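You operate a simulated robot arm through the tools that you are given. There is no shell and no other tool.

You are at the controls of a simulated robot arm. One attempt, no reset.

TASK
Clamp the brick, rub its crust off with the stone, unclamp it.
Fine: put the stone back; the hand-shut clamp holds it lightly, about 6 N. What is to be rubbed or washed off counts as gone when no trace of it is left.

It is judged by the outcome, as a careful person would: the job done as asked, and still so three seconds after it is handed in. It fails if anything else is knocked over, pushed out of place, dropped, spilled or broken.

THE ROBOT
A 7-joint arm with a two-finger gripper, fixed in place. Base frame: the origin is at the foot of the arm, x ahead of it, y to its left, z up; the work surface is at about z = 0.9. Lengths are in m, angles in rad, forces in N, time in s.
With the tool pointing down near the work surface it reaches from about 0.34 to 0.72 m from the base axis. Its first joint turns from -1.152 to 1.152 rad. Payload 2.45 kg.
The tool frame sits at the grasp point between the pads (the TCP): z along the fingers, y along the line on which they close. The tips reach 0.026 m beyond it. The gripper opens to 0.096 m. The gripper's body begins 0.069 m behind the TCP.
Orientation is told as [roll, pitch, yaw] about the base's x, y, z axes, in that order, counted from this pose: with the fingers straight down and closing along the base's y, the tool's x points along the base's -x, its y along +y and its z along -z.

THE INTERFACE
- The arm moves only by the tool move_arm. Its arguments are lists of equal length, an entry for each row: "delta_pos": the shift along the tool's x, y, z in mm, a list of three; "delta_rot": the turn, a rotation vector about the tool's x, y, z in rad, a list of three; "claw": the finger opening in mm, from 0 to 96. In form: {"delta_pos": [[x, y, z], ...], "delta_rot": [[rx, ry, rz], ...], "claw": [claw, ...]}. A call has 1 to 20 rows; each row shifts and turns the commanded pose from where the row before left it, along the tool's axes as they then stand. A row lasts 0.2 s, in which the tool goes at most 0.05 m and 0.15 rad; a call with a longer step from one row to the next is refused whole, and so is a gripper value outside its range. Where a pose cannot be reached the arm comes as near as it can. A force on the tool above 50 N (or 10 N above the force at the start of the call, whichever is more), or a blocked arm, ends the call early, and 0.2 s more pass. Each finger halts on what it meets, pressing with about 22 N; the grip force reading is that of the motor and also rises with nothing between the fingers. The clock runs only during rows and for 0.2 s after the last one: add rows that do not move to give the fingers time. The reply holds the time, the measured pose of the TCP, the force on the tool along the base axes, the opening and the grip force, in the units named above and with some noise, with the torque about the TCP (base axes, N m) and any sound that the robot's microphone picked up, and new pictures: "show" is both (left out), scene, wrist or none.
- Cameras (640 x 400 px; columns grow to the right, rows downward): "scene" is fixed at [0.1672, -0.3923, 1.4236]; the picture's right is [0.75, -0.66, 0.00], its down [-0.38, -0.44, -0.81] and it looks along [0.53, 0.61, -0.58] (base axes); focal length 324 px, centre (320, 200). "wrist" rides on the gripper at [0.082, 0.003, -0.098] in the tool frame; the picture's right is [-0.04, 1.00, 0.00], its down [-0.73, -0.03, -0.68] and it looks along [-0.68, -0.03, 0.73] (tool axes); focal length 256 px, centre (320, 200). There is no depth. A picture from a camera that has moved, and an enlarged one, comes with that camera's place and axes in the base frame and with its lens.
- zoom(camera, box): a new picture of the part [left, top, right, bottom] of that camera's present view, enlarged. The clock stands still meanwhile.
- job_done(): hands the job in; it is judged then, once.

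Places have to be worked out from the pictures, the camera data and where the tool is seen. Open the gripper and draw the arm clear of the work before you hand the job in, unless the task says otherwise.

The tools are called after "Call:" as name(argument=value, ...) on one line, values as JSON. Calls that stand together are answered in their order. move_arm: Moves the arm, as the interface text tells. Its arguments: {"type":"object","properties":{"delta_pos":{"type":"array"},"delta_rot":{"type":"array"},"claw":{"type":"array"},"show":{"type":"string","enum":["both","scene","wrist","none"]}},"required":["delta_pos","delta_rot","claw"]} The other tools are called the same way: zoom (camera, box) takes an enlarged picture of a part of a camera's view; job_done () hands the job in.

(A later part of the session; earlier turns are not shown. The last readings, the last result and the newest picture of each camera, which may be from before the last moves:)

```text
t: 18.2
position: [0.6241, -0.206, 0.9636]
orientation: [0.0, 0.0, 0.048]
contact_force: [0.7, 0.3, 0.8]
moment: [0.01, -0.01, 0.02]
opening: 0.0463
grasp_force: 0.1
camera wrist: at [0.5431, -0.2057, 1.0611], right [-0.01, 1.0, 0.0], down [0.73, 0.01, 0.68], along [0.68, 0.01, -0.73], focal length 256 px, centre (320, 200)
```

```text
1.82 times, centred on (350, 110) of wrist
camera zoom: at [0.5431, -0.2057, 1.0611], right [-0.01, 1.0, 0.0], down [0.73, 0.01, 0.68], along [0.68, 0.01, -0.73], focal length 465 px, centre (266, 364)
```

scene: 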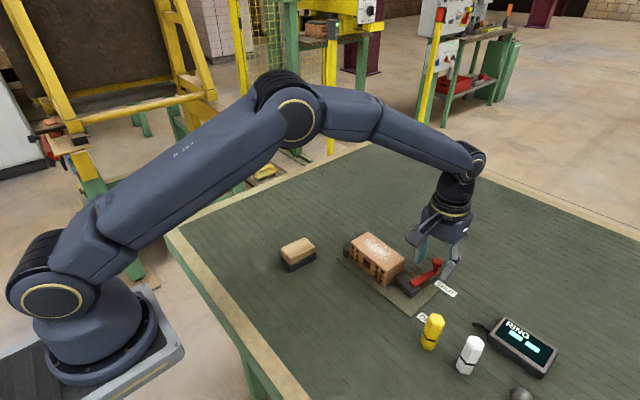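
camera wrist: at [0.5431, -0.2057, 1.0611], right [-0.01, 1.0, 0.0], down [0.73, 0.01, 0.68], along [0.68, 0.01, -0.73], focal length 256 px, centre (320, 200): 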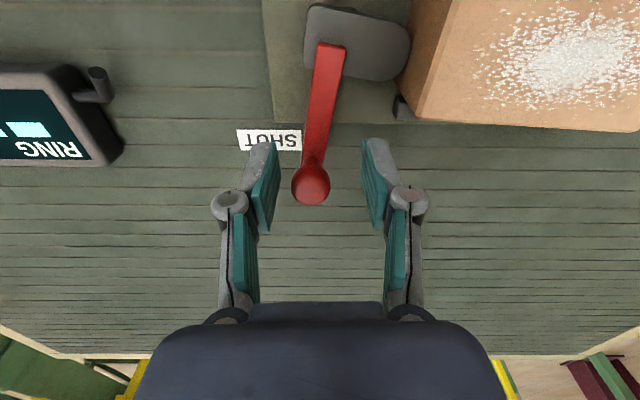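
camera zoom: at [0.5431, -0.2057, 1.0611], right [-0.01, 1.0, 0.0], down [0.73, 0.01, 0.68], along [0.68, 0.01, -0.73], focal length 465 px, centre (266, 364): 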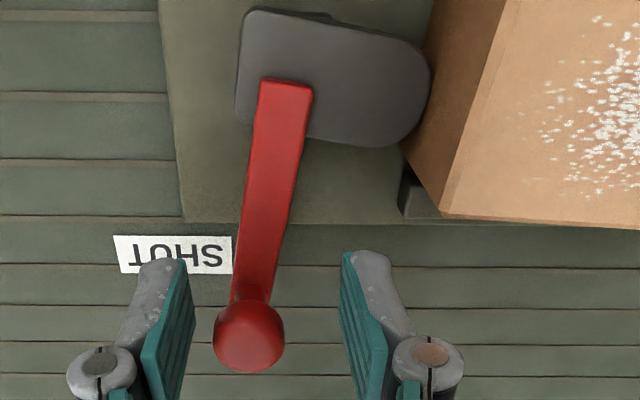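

The lever stopped at about −0.14 rad from +x beside the SHUT label, with the cam nose against the brick, and it stays there untouched. Now I'll rise clear and move over to look at the stone.

Call:
move_arm(delta_pos=[[0, 0, -30], [0, 0, -40], [0, 0, -40], [26.6, 28.9, 0], [26.6, 28.9, 0], [26.6, 28.9, 0], [26.6, 28.9, 0], [26.6, 28.9, 0], [26.6, 28.9, 0], [26.6, 28.9, 0], [26.6, 28.9, 0], [0, 0, 0], [0, 0, 0], [0, 0, 0]], delta_rot=[[0, 0, 0], [0, 0, 0], [0, 0, 0], [0, 0, 0], [0, 0, 0], [0, 0, 0], [0, 0, 0], [0, 0, 0], [0, 0, 0], [0, 0, 0], [0, 0, 0], [0, 0, 0.074], [0, 0, 0.074], [0, 0, 0]], claw=[46, 46, 46, 60, 70, 80, 80, 80, 80, 80, 80, 80, 80, 80])

Call:
zoom(camera="scene", box=[320, 220, 480, 320])

```text
t: 21.2
position: [0.4018, 0.016, 1.0744]
orientation: [0.0, 0.0, -0.1]
contact_force: [-0.1, 0.3, -0.6]
moment: [-0.03, 0.01, 0.0]
opening: 0.08
grasp_force: 0.0
camera wrist: at [0.3203, 0.0275, 1.1714], right [0.14, 0.99, 0.0], down [0.73, -0.1, 0.68], along [0.67, -0.09, -0.73], focal length 256 px, centre (320, 200)
```

scene: 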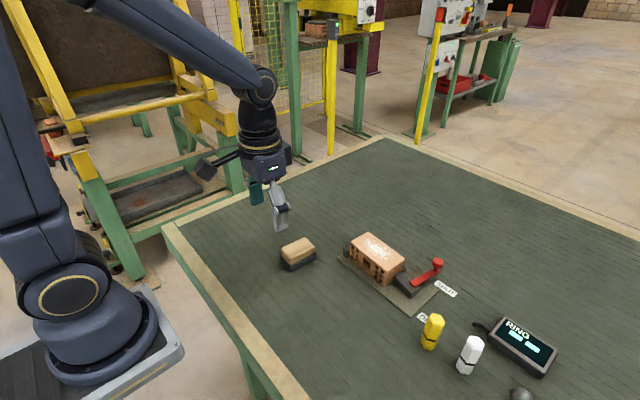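
wrist: 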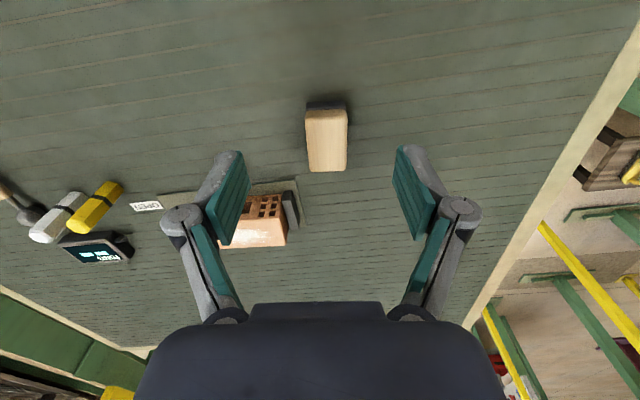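

```text
4.00 times, centred on (400, 270) of scene
camera zoom: at [0.1672, -0.3923, 1.4236], right [0.75, -0.66, 0.0], down [-0.38, -0.44, -0.81], along [0.53, 0.61, -0.58], focal length 1295 px, centre (0, -80)
```

zoom: 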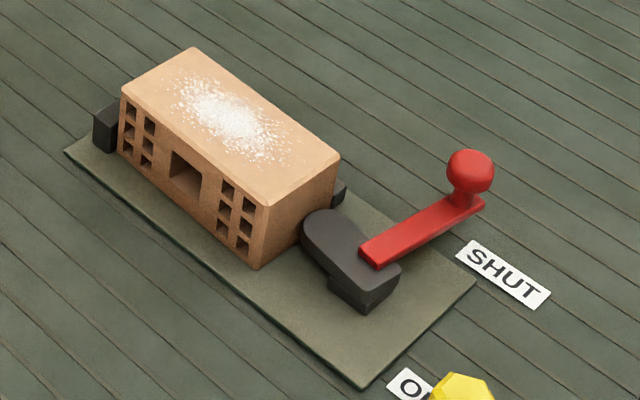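

The clamp stays shut. I'll zoom in on the stone to get its exact position and yaw.

Call:
zoom(camera="wrist", box=[276, 90, 376, 180])

Call:
zoom(camera="scene", box=[270, 225, 330, 280])

Call:
zoom(camera="wrist", box=[200, 160, 320, 260])

```text
4.44 times, centred on (326, 135) of wrist
camera zoom: at [0.3203, 0.0275, 1.1714], right [0.14, 0.99, 0.0], down [0.73, -0.1, 0.68], along [0.67, -0.09, -0.73], focal length 1138 px, centre (293, 489)
```

zoom: 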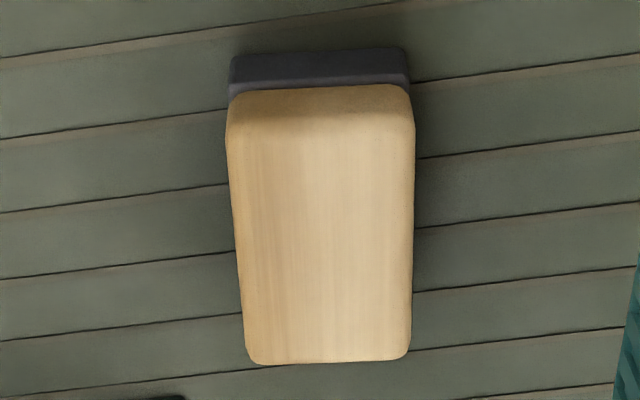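

```text
7.27 times, centred on (300, 252) of scene
camera zoom: at [0.1672, -0.3923, 1.4236], right [0.75, -0.66, 0.0], down [-0.38, -0.44, -0.81], along [0.53, 0.61, -0.58], focal length 2355 px, centre (466, -182)
```

zoom: 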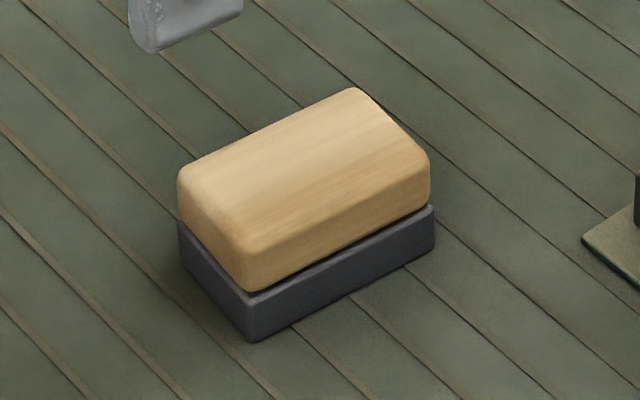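

```text
4.00 times, centred on (260, 210) of wrist
camera zoom: at [0.3203, 0.0275, 1.1714], right [0.14, 0.99, 0.0], down [0.73, -0.1, 0.68], along [0.67, -0.09, -0.73], focal length 1024 px, centre (560, 160)
```

zoom: 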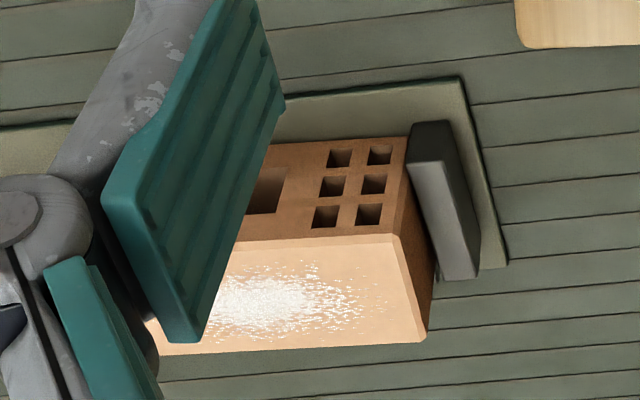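

The stone's centre works out to about (0.459, 0.017) with yaw ≈ −0.1; it is about 40 mm wide, with its wood top at z≈0.941 and the dark stone below z≈0.921. I'll move above it and lower part-way to check alignment.

Call:
move_arm(delta_pos=[[-28.4, 3.35, 0], [-28.4, 3.35, 0], [0, 0, 30], [0, 0, 30], [0, 0, 14], [0, 0, 0]], delta_rot=[[0, 0, 0], [0, 0, 0], [0, 0, 0], [0, 0, 0], [0, 0, 0], [0, 0, 0]], claw=[70, 70, 70, 70, 70, 70])

Call:
zoom(camera="wrist", box=[220, 100, 420, 225])

Call:
zoom(camera="scene", box=[250, 200, 350, 280])

```text
t: 22.6
position: [0.4574, 0.0158, 0.9987]
orientation: [0.001, 0.001, -0.098]
contact_force: [-0.3, -0.4, -0.4]
moment: [0.03, 0.04, 0.02]
opening: 0.0697
grasp_force: 0.1
camera wrist: at [0.377, 0.0269, 1.0974], right [0.14, 0.99, 0.0], down [0.73, -0.1, 0.68], along [0.67, -0.09, -0.73], focal length 256 px, centre (320, 200)
```

scene: 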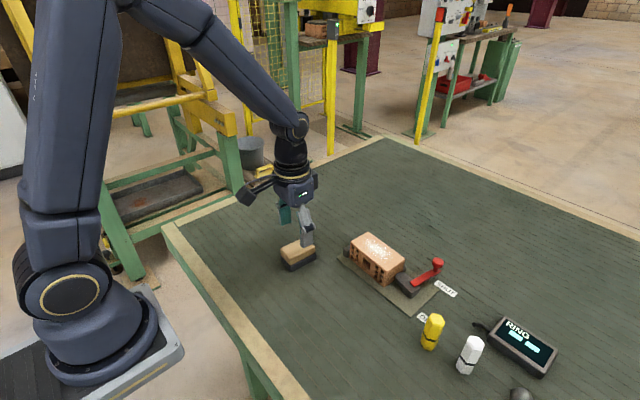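
wrist: 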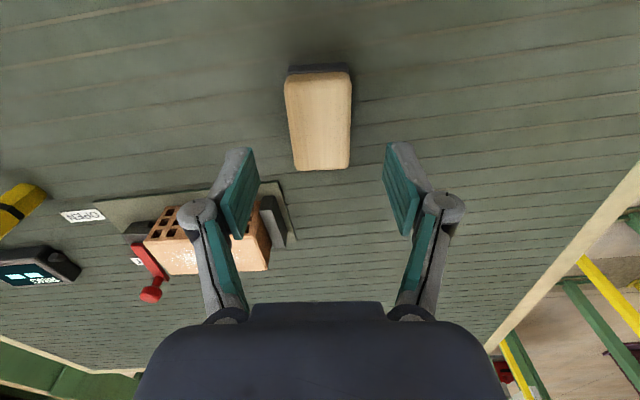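

```text
3.20 times, centred on (320, 162) of wrist
camera zoom: at [0.377, 0.0269, 1.0974], right [0.14, 0.99, 0.0], down [0.73, -0.1, 0.68], along [0.67, -0.09, -0.73], focal length 819 px, centre (320, 320)
```

zoom: 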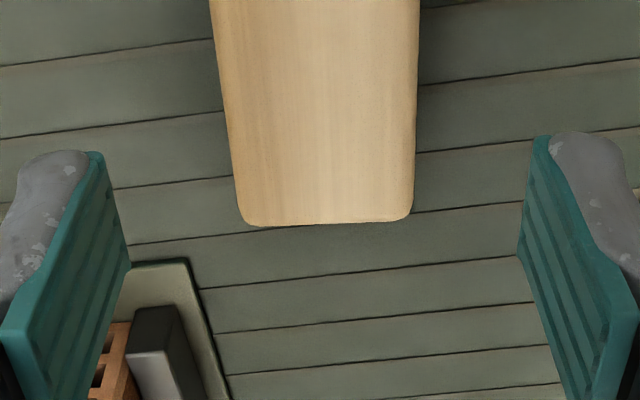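

```text
5.00 times, centred on (300, 240) of scene
camera zoom: at [0.1672, -0.3923, 1.4236], right [0.75, -0.66, 0.0], down [-0.38, -0.44, -0.81], along [0.53, 0.61, -0.58], focal length 1619 px, centre (420, 0)
```

zoom: 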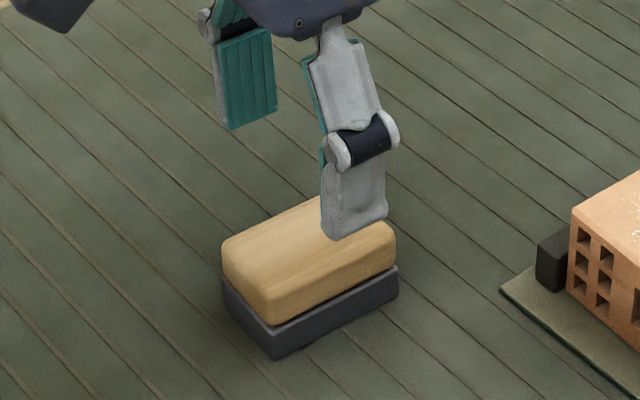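

Stone centre re-measured at (0.4575, 0.0165), and the hand is centred on it. I'm lowering to TCP z≈0.947 and closing on the wood.

Call:
move_arm(delta_pos=[[0, 0.8, 20], [0, 0, 20], [0, 0, 12], [0, 0, 0]], delta_rot=[[0, 0, 0], [0, 0, 0], [0, 0, 0], [0, 0, 0]], claw=[66, 60, 60, 60])

Call:
zoom(camera="scene", box=[250, 200, 350, 280])

```text
t: 23.6
position: [0.459, 0.0177, 0.9469]
orientation: [0.002, 0.001, -0.098]
contact_force: [-0.2, 0.5, -0.4]
moment: [-0.02, -0.01, 0.0]
opening: 0.0598
grasp_force: 0.0
camera wrist: at [0.3779, 0.0287, 1.045], right [0.14, 0.99, 0.0], down [0.73, -0.1, 0.68], along [0.67, -0.09, -0.73], focal length 256 px, centre (320, 200)
```

scene: 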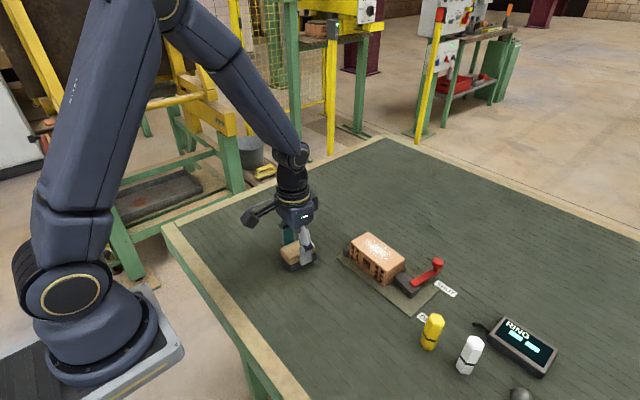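
wrist: 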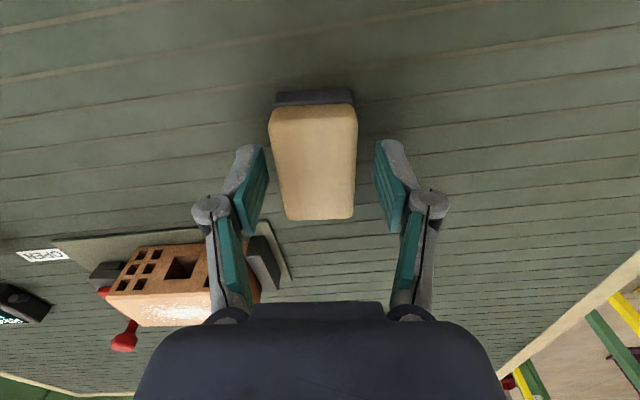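

```text
5.00 times, centred on (300, 240) of scene
camera zoom: at [0.1672, -0.3923, 1.4236], right [0.75, -0.66, 0.0], down [-0.38, -0.44, -0.81], along [0.53, 0.61, -0.58], focal length 1619 px, centre (420, 0)
```

zoom: 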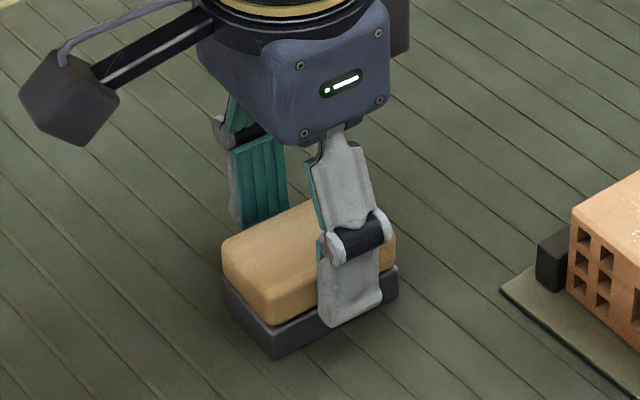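

The fingers straddle the wood at about the stone's middle. Closing now.

Call:
move_arm(delta_pos=[[0, 0, 0], [0, 0, 0], [0, 0, 0], [0, 0, 0], [0, 0, 0]], delta_rot=[[0, 0, 0], [0, 0, 0], [0, 0, 0], [0, 0, 0], [0, 0, 0]], claw=[44, 30, 10, 10, 10])

Call:
zoom(camera="scene", box=[250, 200, 350, 280])

```text
t: 24.8
position: [0.459, 0.0169, 0.9474]
orientation: [0.0, -0.002, -0.098]
contact_force: [-0.1, -0.1, 0.7]
moment: [-0.04, 0.03, 0.03]
opening: 0.0414
grasp_force: 21.9
camera wrist: at [0.378, 0.0287, 1.0452], right [0.14, 0.99, 0.0], down [0.73, -0.1, 0.68], along [0.67, -0.09, -0.73], focal length 256 px, centre (320, 200)
```

scene: 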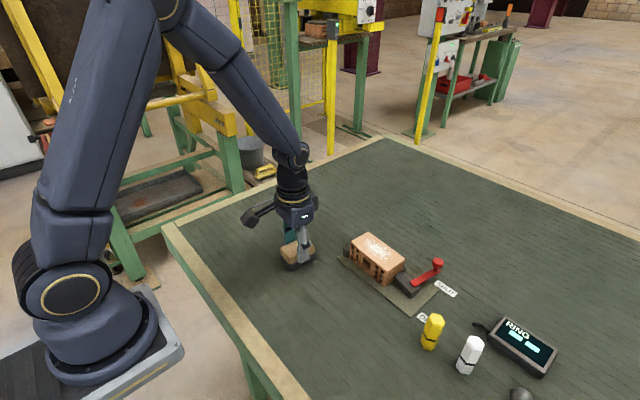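
wrist: 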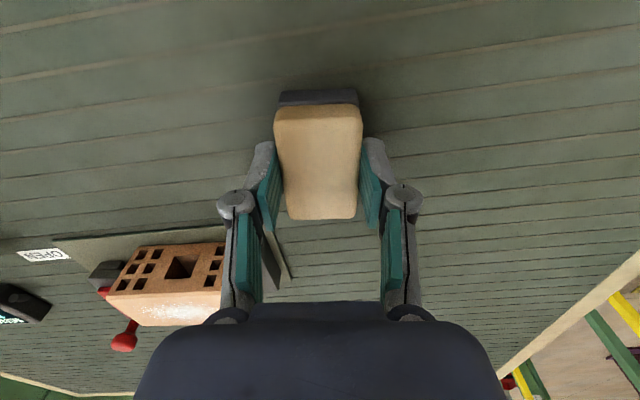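

```text
5.00 times, centred on (300, 240) of scene
camera zoom: at [0.1672, -0.3924, 1.4236], right [0.75, -0.66, 0.0], down [-0.38, -0.44, -0.81], along [0.53, 0.61, -0.58], focal length 1619 px, centre (420, 0)
```

zoom: 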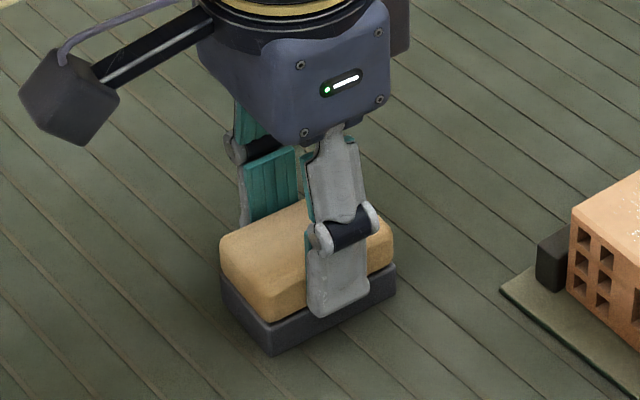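

The grip is firm (41.4 mm, 21.9 N). I'll lift the stone, carry it over the brick, square it up, and hover there.

Call:
move_arm(delta_pos=[[0, 0, -20], [0, 0, -40], [0, 0, -43], [-24.7, -22.7, 0], [-24.7, -22.7, 0], [-24.7, -22.7, 0], [-24.7, -22.7, 0], [-24.7, -22.7, 0], [0, 0, 0], [0, 0, 0]], delta_rot=[[0, 0, 0], [0, 0, 0], [0, 0, 0], [0, 0, 0], [0, 0, 0], [0, 0, 0], [0, 0, 0], [0, 0, 0], [0, 0, -0.098], [0, 0, 0]], claw=[10, 10, 10, 10, 10, 10, 10, 10, 10, 10])

Call:
zoom(camera="scene", box=[320, 180, 480, 300])

```text
t: 27.0
position: [0.5704, -0.1092, 1.0493]
orientation: [0.0, -0.001, -0.001]
contact_force: [-0.5, 0.1, -1.7]
moment: [0.03, 0.0, -0.01]
opening: 0.0412
grasp_force: 21.8
camera wrist: at [0.4891, -0.1049, 1.1477], right [0.04, 1.0, 0.0], down [0.73, -0.03, 0.68], along [0.68, -0.03, -0.73], focal length 256 px, centre (320, 200)
```

scene: 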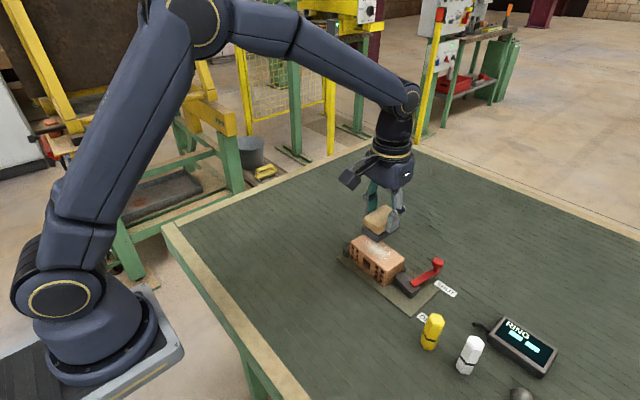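
wrist: 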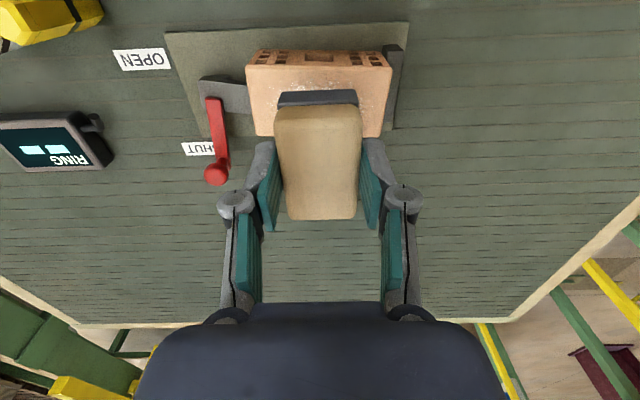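

```text
3.33 times, centred on (400, 240) of scene
camera zoom: at [0.1672, -0.3924, 1.4236], right [0.75, -0.66, 0.0], down [-0.38, -0.44, -0.81], along [0.53, 0.61, -0.58], focal length 1080 px, centre (53, 67)
```

zoom: 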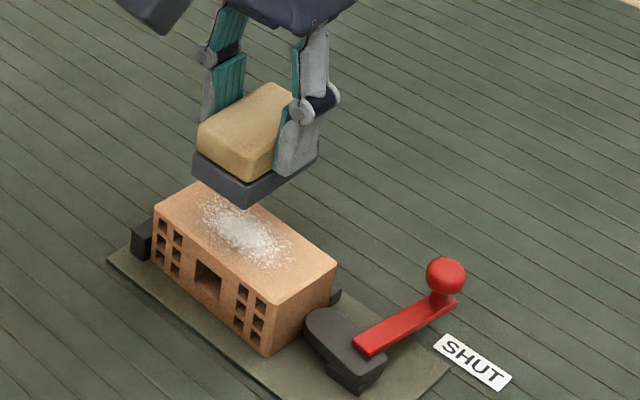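

The stone is carried level over the brick, and the force baseline with the stone is about −1.7 N in z. I'll descend to just above expected contact (TCP≈0.996), then touch down in small steps.

Call:
move_arm(delta_pos=[[0, 0, 20], [0, 0, 17], [0, 0, 10], [0, 0, 0]], delta_rot=[[0, 0, 0], [0, 0, 0], [0, 0, 0], [0, 0, 0]], claw=[10, 10, 10, 10], show="both")

Call:
zoom(camera="scene", box=[320, 180, 480, 300])

```text
t: 28.0
position: [0.5699, -0.1072, 1.0025]
orientation: [0.0, 0.001, -0.001]
contact_force: [-0.1, -0.5, -1.7]
moment: [0.01, 0.01, 0.01]
opening: 0.0416
grasp_force: 22.5
camera wrist: at [0.4889, -0.1034, 1.1008], right [0.04, 1.0, 0.0], down [0.73, -0.03, 0.68], along [0.68, -0.03, -0.73], focal length 256 px, centre (320, 200)
```

scene: 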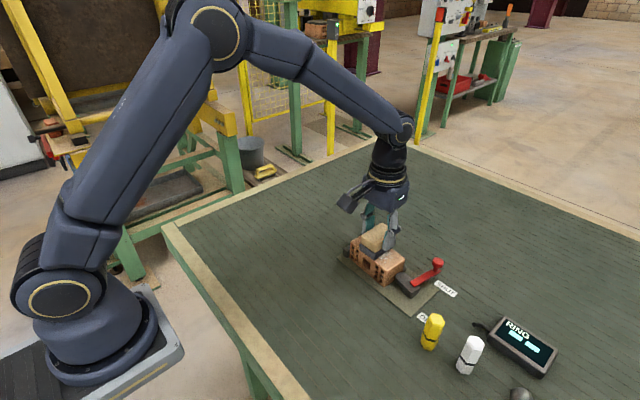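
wrist: 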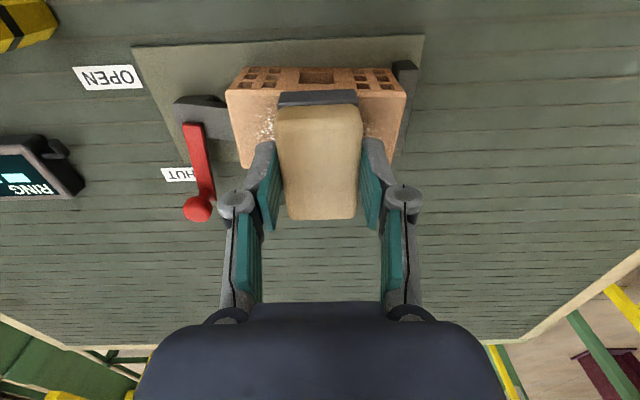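

```text
3.33 times, centred on (400, 240) of scene
camera zoom: at [0.1673, -0.3924, 1.4236], right [0.75, -0.66, 0.0], down [-0.38, -0.44, -0.81], along [0.53, 0.61, -0.58], focal length 1080 px, centre (53, 67)
```

zoom: 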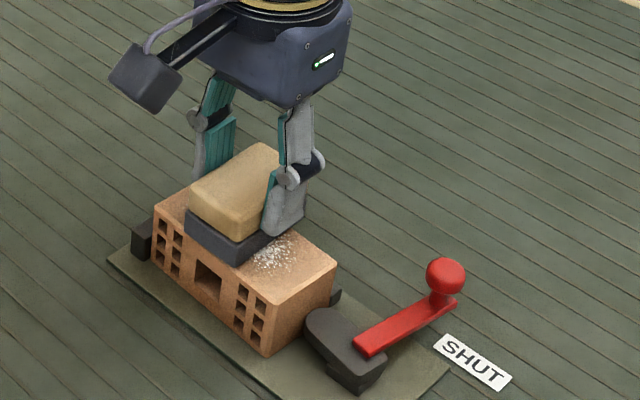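

The stone hovers a few millimetres above the crust with no contact yet. I'll go down 1 mm at a time.

Call:
move_arm(delta_pos=[[0, 0, 1.5], [0, 0, 1.5], [0, 0, 0]], delta_rot=[[0, 0, 0], [0, 0, 0], [0, 0, 0]], claw=[10, 10, 10], show="none")

```text
t: 28.8
position: [0.5699, -0.1082, 1.0002]
orientation: [-0.002, 0.0, 0.0]
contact_force: [-3.2, 2.3, 14.3]
moment: [0.09, 0.41, -0.01]
opening: 0.0418
grasp_force: 21.6
```

Contact: about 16 N net, firmer than I want. I'll ease up by about 0.8 mm.

Call:
move_arm(delta_pos=[[0, 0, -0.8], [0, 0, 0]], delta_rot=[[0, 0, 0], [0, 0, 0]], claw=[10, 10], show="both")

Call:
zoom(camera="scene", box=[320, 200, 460, 300])

```text
t: 29.4
position: [0.5701, -0.1062, 1.0007]
orientation: [0.001, -0.002, -0.002]
contact_force: [0.0, 1.1, 9.7]
moment: [0.1, 0.09, -0.01]
opening: 0.0416
grasp_force: 22.0
camera wrist: at [0.4888, -0.1039, 1.099], right [0.04, 1.0, 0.0], down [0.73, -0.03, 0.68], along [0.68, -0.03, -0.73], focal length 256 px, centre (320, 200)
```

scene: 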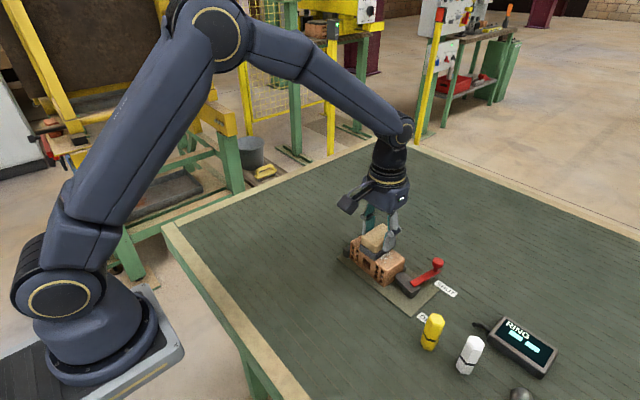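
wrist: 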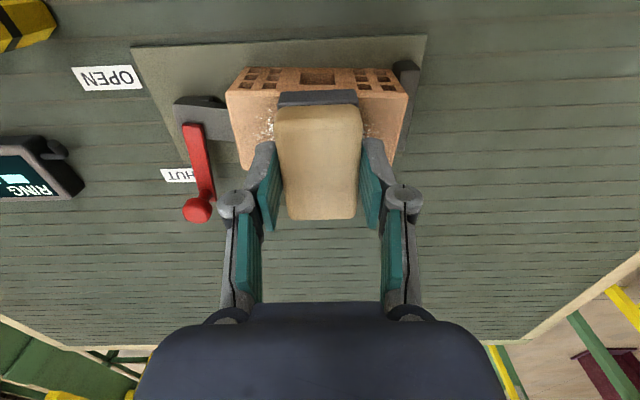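

```text
4.00 times, centred on (390, 250) of scene
camera zoom: at [0.167, -0.3923, 1.4237], right [0.75, -0.66, 0.0], down [-0.38, -0.44, -0.81], along [0.53, 0.61, -0.58], focal length 1295 px, centre (40, 0)
```

zoom: 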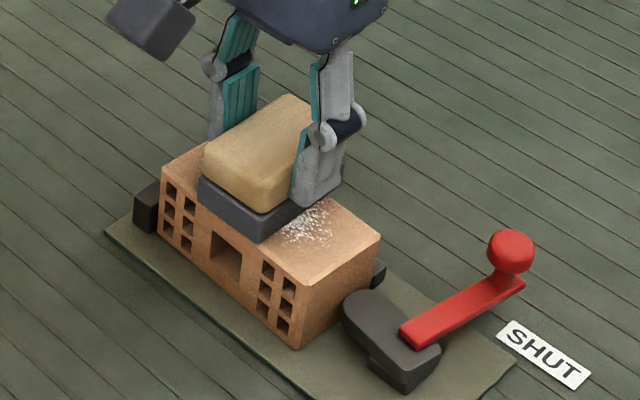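

Net force is about 11 N. I'll ease up to about 6 N and make a short first stroke toward the fixed stop (+y), then check the brick and the forces.

Call:
move_arm(delta_pos=[[0, 0, -0.9], [0, 0, 0], [0, 5, 0], [0, 5, 0], [0, 5, 0], [0, 5, 0]], delta_rot=[[0, 0, 0], [0, 0, 0], [0, 0, 0], [0, 0, 0], [0, 0, 0], [0, 0, 0]], claw=[10, 10, 10, 10, 10, 10], show="both")

Call:
zoom(camera="scene", box=[320, 200, 460, 300])

```text
t: 30.8
position: [0.5691, -0.0875, 1.0011]
orientation: [-0.001, 0.002, -0.001]
contact_force: [-1.0, -0.3, -2.1]
moment: [0.02, -0.02, 0.03]
opening: 0.0415
grasp_force: 21.8
camera wrist: at [0.4881, -0.0843, 1.0997], right [0.04, 1.0, 0.0], down [0.73, -0.03, 0.68], along [0.68, -0.03, -0.73], focal length 256 px, centre (320, 200)
```

scene: 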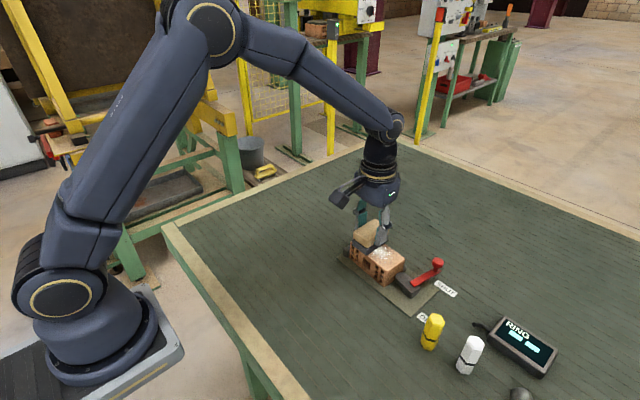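
wrist: 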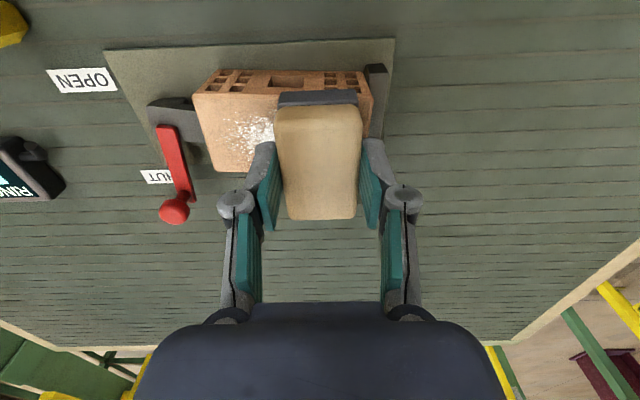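

```text
4.00 times, centred on (390, 250) of scene
camera zoom: at [0.1672, -0.3923, 1.4236], right [0.75, -0.66, 0.0], down [-0.38, -0.44, -0.81], along [0.53, 0.61, -0.58], focal length 1295 px, centre (40, 0)
```

zoom: 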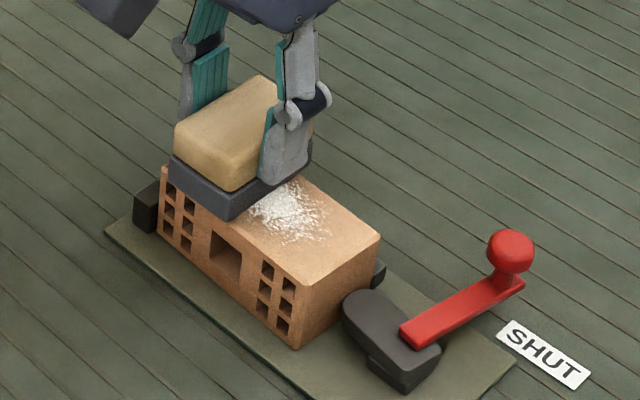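

Now there's no contact (Fz is back to baseline), so the window is narrow. I'll lower in 0.4 mm steps to find a light contact.

Call:
move_arm(delta_pos=[[0, 0, 0.4], [0, 0, 0], [0, 0, 0]], delta_rot=[[0, 0, 0], [0, 0, 0], [0, 0, 0]], claw=[10, 10, 10], show="none")

```text
t: 31.6
position: [0.5704, -0.0883, 1.0005]
orientation: [0.001, 0.0, 0.001]
contact_force: [-0.2, 0.2, -2.2]
moment: [0.01, 0.0, 0.0]
opening: 0.0413
grasp_force: 21.8
```

Still no contact; another 0.4 mm.

Call:
move_arm(delta_pos=[[0, 0, 0.4], [0, 0, 0], [0, 0, 0]], delta_rot=[[0, 0, 0], [0, 0, 0], [0, 0, 0]], claw=[10, 10, 10], show="none")

```text
t: 32.4
position: [0.5693, -0.0876, 1.001]
orientation: [0.0, 0.001, 0.0]
contact_force: [0.5, 1.0, 0.5]
moment: [-0.01, -0.02, 0.0]
opening: 0.0416
grasp_force: 22.0
```

Light contact, net about 2 N. I'll add 0.3 mm.

Call:
move_arm(delta_pos=[[0, 0, 0.3], [0, 0, 0], [0, 0, 0]], delta_rot=[[0, 0, 0], [0, 0, 0], [0, 0, 0]], claw=[10, 10, 10], show="none")

```text
t: 33.2
position: [0.5695, -0.0868, 1.0026]
orientation: [0.0, -0.001, 0.001]
contact_force: [-2.5, -0.8, 9.0]
moment: [-0.04, 0.17, 0.0]
opening: 0.0416
grasp_force: 21.6
```

Net is about 11 N. I'll ease up by 0.15 mm and do slow back-and-forth strokes along y over a short range, then read the forces.

Call:
move_arm(delta_pos=[[0, 0, -0.15], [0, 0, 0], [0, 4, 0], [0, 4, 0], [0, 0, 0]], delta_rot=[[0, 0, 0], [0, 0, 0], [0, 0, 0], [0, 0, 0], [0, 0, 0]], claw=[10, 10, 10, 10, 10], show="both")

Call:
zoom(camera="scene", box=[320, 200, 460, 300])

```text
t: 34.4
position: [0.5694, -0.0814, 1.0015]
orientation: [-0.001, 0.0, -0.001]
contact_force: [0.3, -4.0, 5.8]
moment: [-0.16, -0.13, -0.07]
opening: 0.0416
grasp_force: 22.2
camera wrist: at [0.4877, -0.0765, 1.099], right [0.04, 1.0, 0.0], down [0.73, -0.03, 0.68], along [0.68, -0.03, -0.73], focal length 256 px, centre (320, 200)
```

scene: 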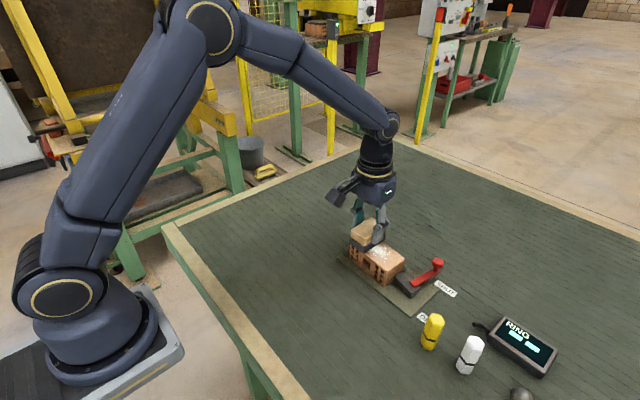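
wrist: 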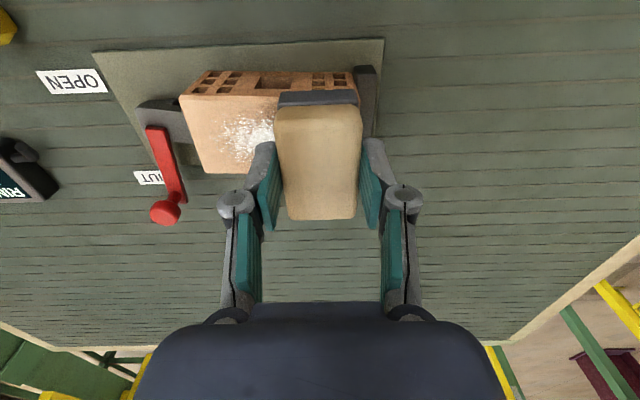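

```text
4.00 times, centred on (390, 250) of scene
camera zoom: at [0.1671, -0.3924, 1.4236], right [0.75, -0.66, 0.0], down [-0.38, -0.44, -0.81], along [0.53, 0.61, -0.58], focal length 1295 px, centre (40, 0)
```

zoom: 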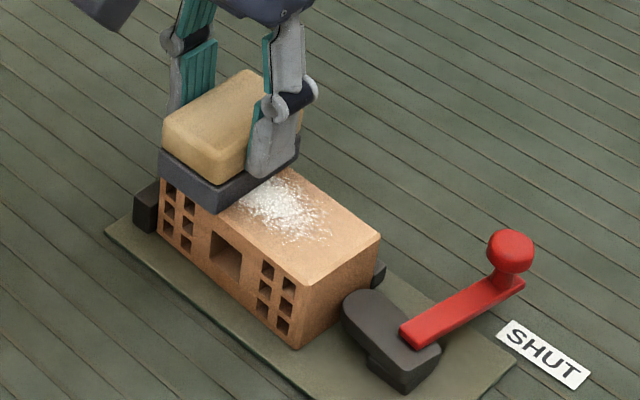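

Net is about 7.7 N with 4 N of friction, and the brick hasn't moved. Now a short stroke toward −y to check it holds in that direction too.

Call:
move_arm(delta_pos=[[0, -4, 0], [0, -4, 0], [0, -4, 0], [0, -4, 0], [0, -4, 0], [0, 0, 0]], delta_rot=[[0, 0, 0], [0, 0, 0], [0, 0, 0], [0, 0, 0], [0, 0, 0], [0, 0, 0]], claw=[10, 10, 10, 10, 10, 10], show="both")

Call:
zoom(camera="scene", box=[320, 200, 460, 300])

```text
t: 35.8
position: [0.5702, -0.0992, 1.0012]
orientation: [0.0, -0.002, -0.001]
contact_force: [0.2, 6.2, 10.6]
moment: [0.26, 0.06, -0.02]
opening: 0.0414
grasp_force: 21.9
camera wrist: at [0.4882, -0.096, 1.0989], right [0.04, 1.0, 0.0], down [0.73, -0.03, 0.68], along [0.68, -0.03, -0.73], focal length 256 px, centre (320, 200)
```

scene: 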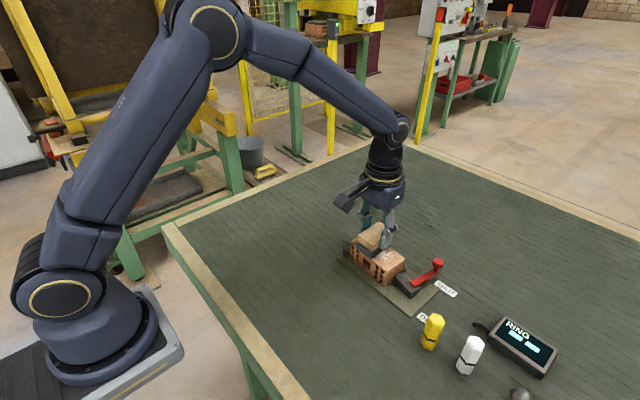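
wrist: 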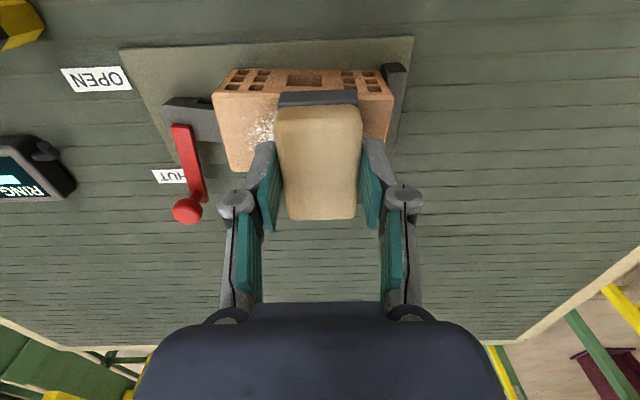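

```text
4.00 times, centred on (390, 250) of scene
camera zoom: at [0.167, -0.3921, 1.4237], right [0.75, -0.66, 0.0], down [-0.38, -0.44, -0.81], along [0.53, 0.61, -0.58], focal length 1295 px, centre (40, 0)
```

zoom: 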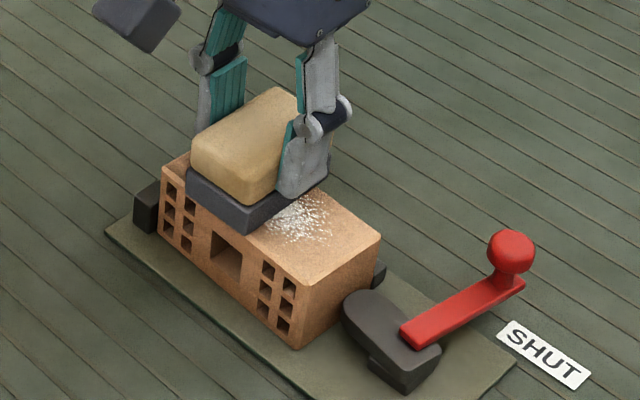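

It holds in −y too, and the crust under the stroke looks thinner; net normal force rose to 12 N, so I'll ease up by 0.2 mm. Then I'll stroke on to y≈−0.138.

Call:
move_arm(delta_pos=[[0, 0, -0.2], [0, -5, 0], [0, -5, 0], [0, -5, 0], [0, -5, 0], [0, -5, 0], [0, -5, 0], [0, -5, 0], [0, -4, 0], [0, 0, 0]], delta_rot=[[0, 0, 0], [0, 0, 0], [0, 0, 0], [0, 0, 0], [0, 0, 0], [0, 0, 0], [0, 0, 0], [0, 0, 0], [0, 0, 0], [0, 0, 0]], claw=[10, 10, 10, 10, 10, 10, 10, 10, 10, 10], show="both")

Call:
zoom(camera="scene", box=[320, 200, 460, 300])

```text
t: 38.0
position: [0.5699, -0.1386, 1.0022]
orientation: [0.0, -0.001, -0.002]
contact_force: [0.3, -1.2, -2.7]
moment: [0.01, -0.02, 0.01]
opening: 0.0416
grasp_force: 22.6
camera wrist: at [0.4884, -0.136, 1.0995], right [0.04, 1.0, 0.0], down [0.73, -0.03, 0.68], along [0.68, -0.03, -0.73], focal length 256 px, centre (320, 200)
```

scene: 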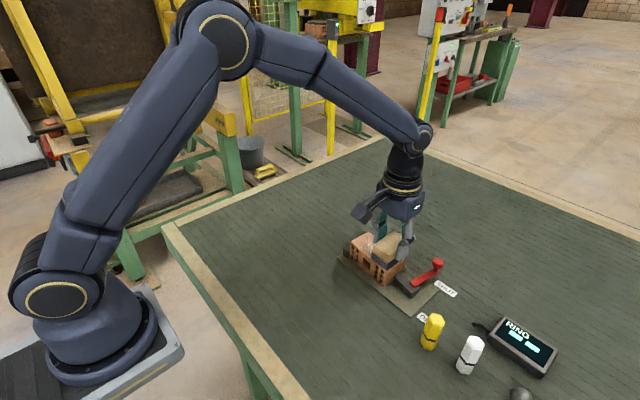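
wrist: 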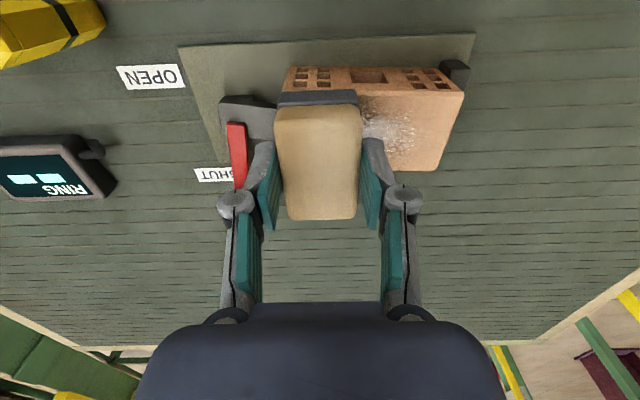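

```text
4.00 times, centred on (390, 250) of scene
camera zoom: at [0.1672, -0.3924, 1.4236], right [0.75, -0.66, 0.0], down [-0.38, -0.44, -0.81], along [0.53, 0.61, -0.58], focal length 1295 px, centre (40, 0)
```

zoom: 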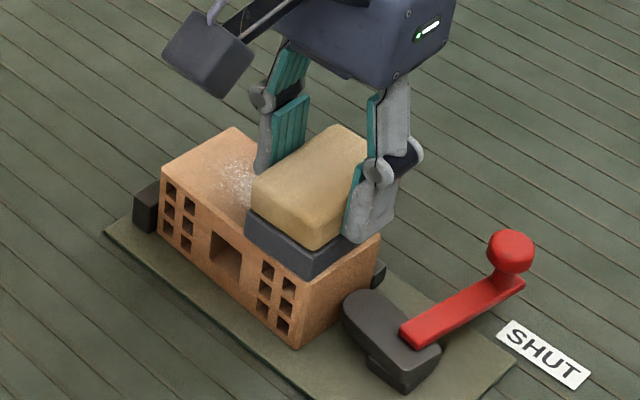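

The crust behind the stone is clearly thinner, so rubbing works, but at this end contact was lost. I'll lower by 0.3 mm to regain contact here.

Call:
move_arm(delta_pos=[[0, 0, 0.3], [0, 0, 0], [0, 0, 0]], delta_rot=[[0, 0, 0], [0, 0, 0], [0, 0, 0]], claw=[10, 10, 10], show="none")

```text
t: 38.8
position: [0.5693, -0.1391, 1.0008]
orientation: [0.001, 0.0, 0.0]
contact_force: [-0.7, -0.9, 1.4]
moment: [-0.03, 0.01, 0.02]
opening: 0.0416
grasp_force: 22.2
```

Net is about 3 N. I'll add 0.15 mm and stroke along +y across the whole crust, with a slight upward slope to even out the pressure.

Call:
move_arm(delta_pos=[[0, 0, 0.15], [0, 5, -0.02], [0, 5, -0.02], [0, 5, -0.02], [0, 5, -0.02], [0, 5, -0.02], [0, 5, -0.02], [0, 5, -0.02], [0, 5, -0.02], [0, 5, -0.02], [0, 5, -0.02], [0, 5, -0.02], [0, 5, -0.02], [0, 0, 0]], delta_rot=[[0, 0, 0], [0, 0, 0], [0, 0, 0], [0, 0, 0], [0, 0, 0], [0, 0, 0], [0, 0, 0], [0, 0, 0], [0, 0, 0], [0, 0, 0], [0, 0, 0], [0, 0, 0], [0, 0, 0], [0, 0, 0]], claw=[10, 10, 10, 10, 10, 10, 10, 10, 10, 10, 10, 10, 10, 10], show="both")

Call:
zoom(camera="scene", box=[320, 200, 460, 300])

```text
t: 41.8
position: [0.5693, -0.0806, 1.0007]
orientation: [0.0, -0.002, -0.002]
contact_force: [0.9, -9.2, 19.4]
moment: [-0.33, 0.09, 0.05]
opening: 0.0416
grasp_force: 21.4
camera wrist: at [0.4877, -0.076, 1.0987], right [0.04, 1.0, 0.0], down [0.73, -0.03, 0.68], along [0.68, -0.03, -0.73], focal length 256 px, centre (320, 200)
```

scene: 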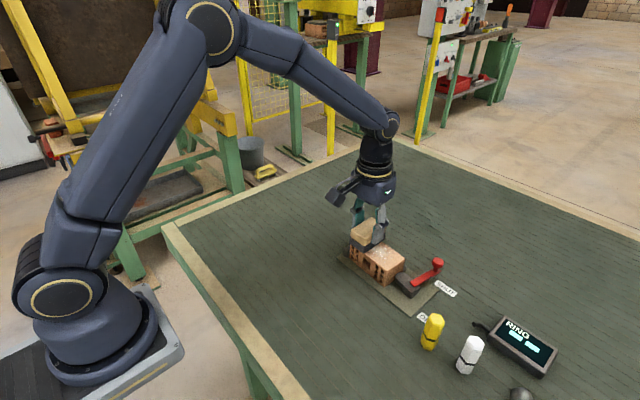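
wrist: 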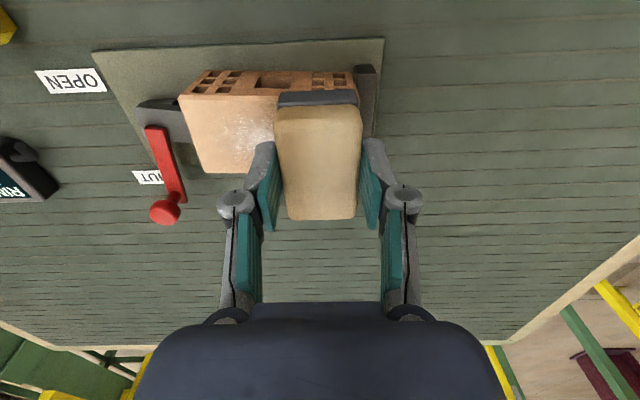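

```text
4.00 times, centred on (390, 250) of scene
camera zoom: at [0.1669, -0.3926, 1.4236], right [0.75, -0.66, 0.0], down [-0.38, -0.44, -0.81], along [0.53, 0.61, -0.58], focal length 1295 px, centre (40, 0)
```

zoom: 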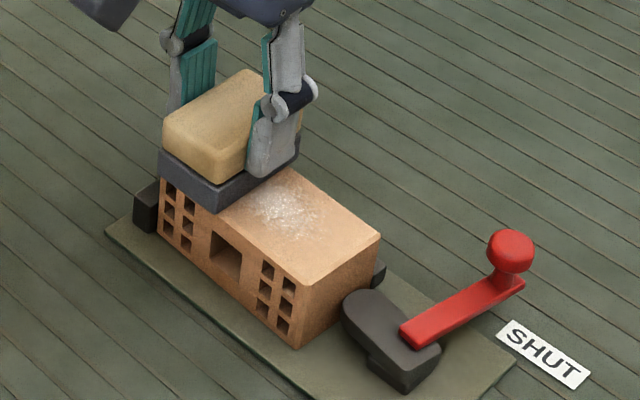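

Net is now 21 N with 9 N of friction into the fixed stop, too much to drag back. I'll lift, return to the −y end, and rub only toward the stop (+y) with somewhat less pressure.

Call:
move_arm(delta_pos=[[0, 0, -3], [0, -30, 0], [0, -30, 0], [0, 0, 2.5], [0, 0, 0.74], [0, 0, 0], [0, 10, -0.05], [0, 10, -0.05], [0, 10, -0.05], [0, 10, -0.05], [0, 10, -0.05], [0, 10, -0.05], [0, 0, 0]], delta_rot=[[0, 0, 0], [0, 0, 0], [0, 0, 0], [0, 0, 0], [0, 0, 0], [0, 0, 0], [0, 0, 0], [0, 0, 0], [0, 0, 0], [0, 0, 0], [0, 0, 0], [0, 0, 0], [0, 0, 0]], claw=[10, 10, 10, 10, 10, 10, 10, 10, 10, 10, 10, 10, 10], show="both")

Call:
zoom(camera="scene", box=[320, 200, 460, 300])

```text
t: 44.6
position: [0.5692, -0.08, 1.0007]
orientation: [0.001, 0.001, 0.0]
contact_force: [0.1, -1.7, 4.4]
moment: [-0.15, -0.22, -0.06]
opening: 0.0414
grasp_force: 22.0
camera wrist: at [0.488, -0.0757, 1.0989], right [0.04, 1.0, 0.0], down [0.73, -0.03, 0.68], along [0.68, -0.03, -0.73], focal length 256 px, centre (320, 200)
```

scene: 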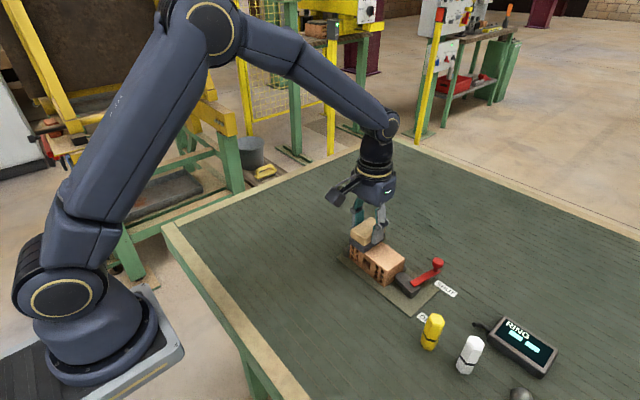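
wrist: 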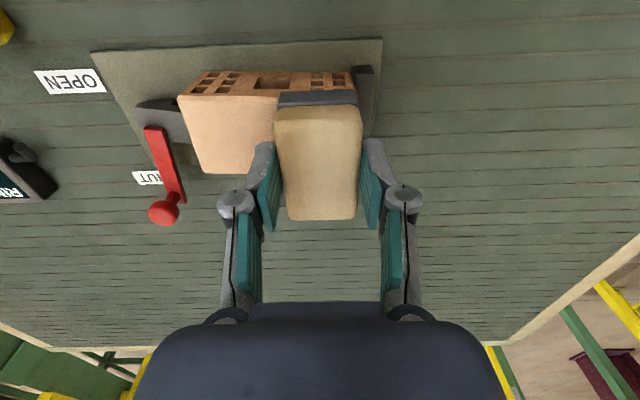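

```text
4.00 times, centred on (390, 250) of scene
camera zoom: at [0.1671, -0.3924, 1.4236], right [0.75, -0.66, 0.0], down [-0.38, -0.44, -0.81], along [0.53, 0.61, -0.58], focal length 1295 px, centre (40, 0)
```

zoom: 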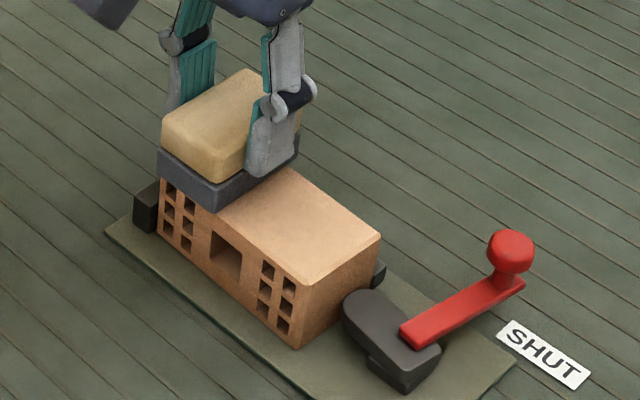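

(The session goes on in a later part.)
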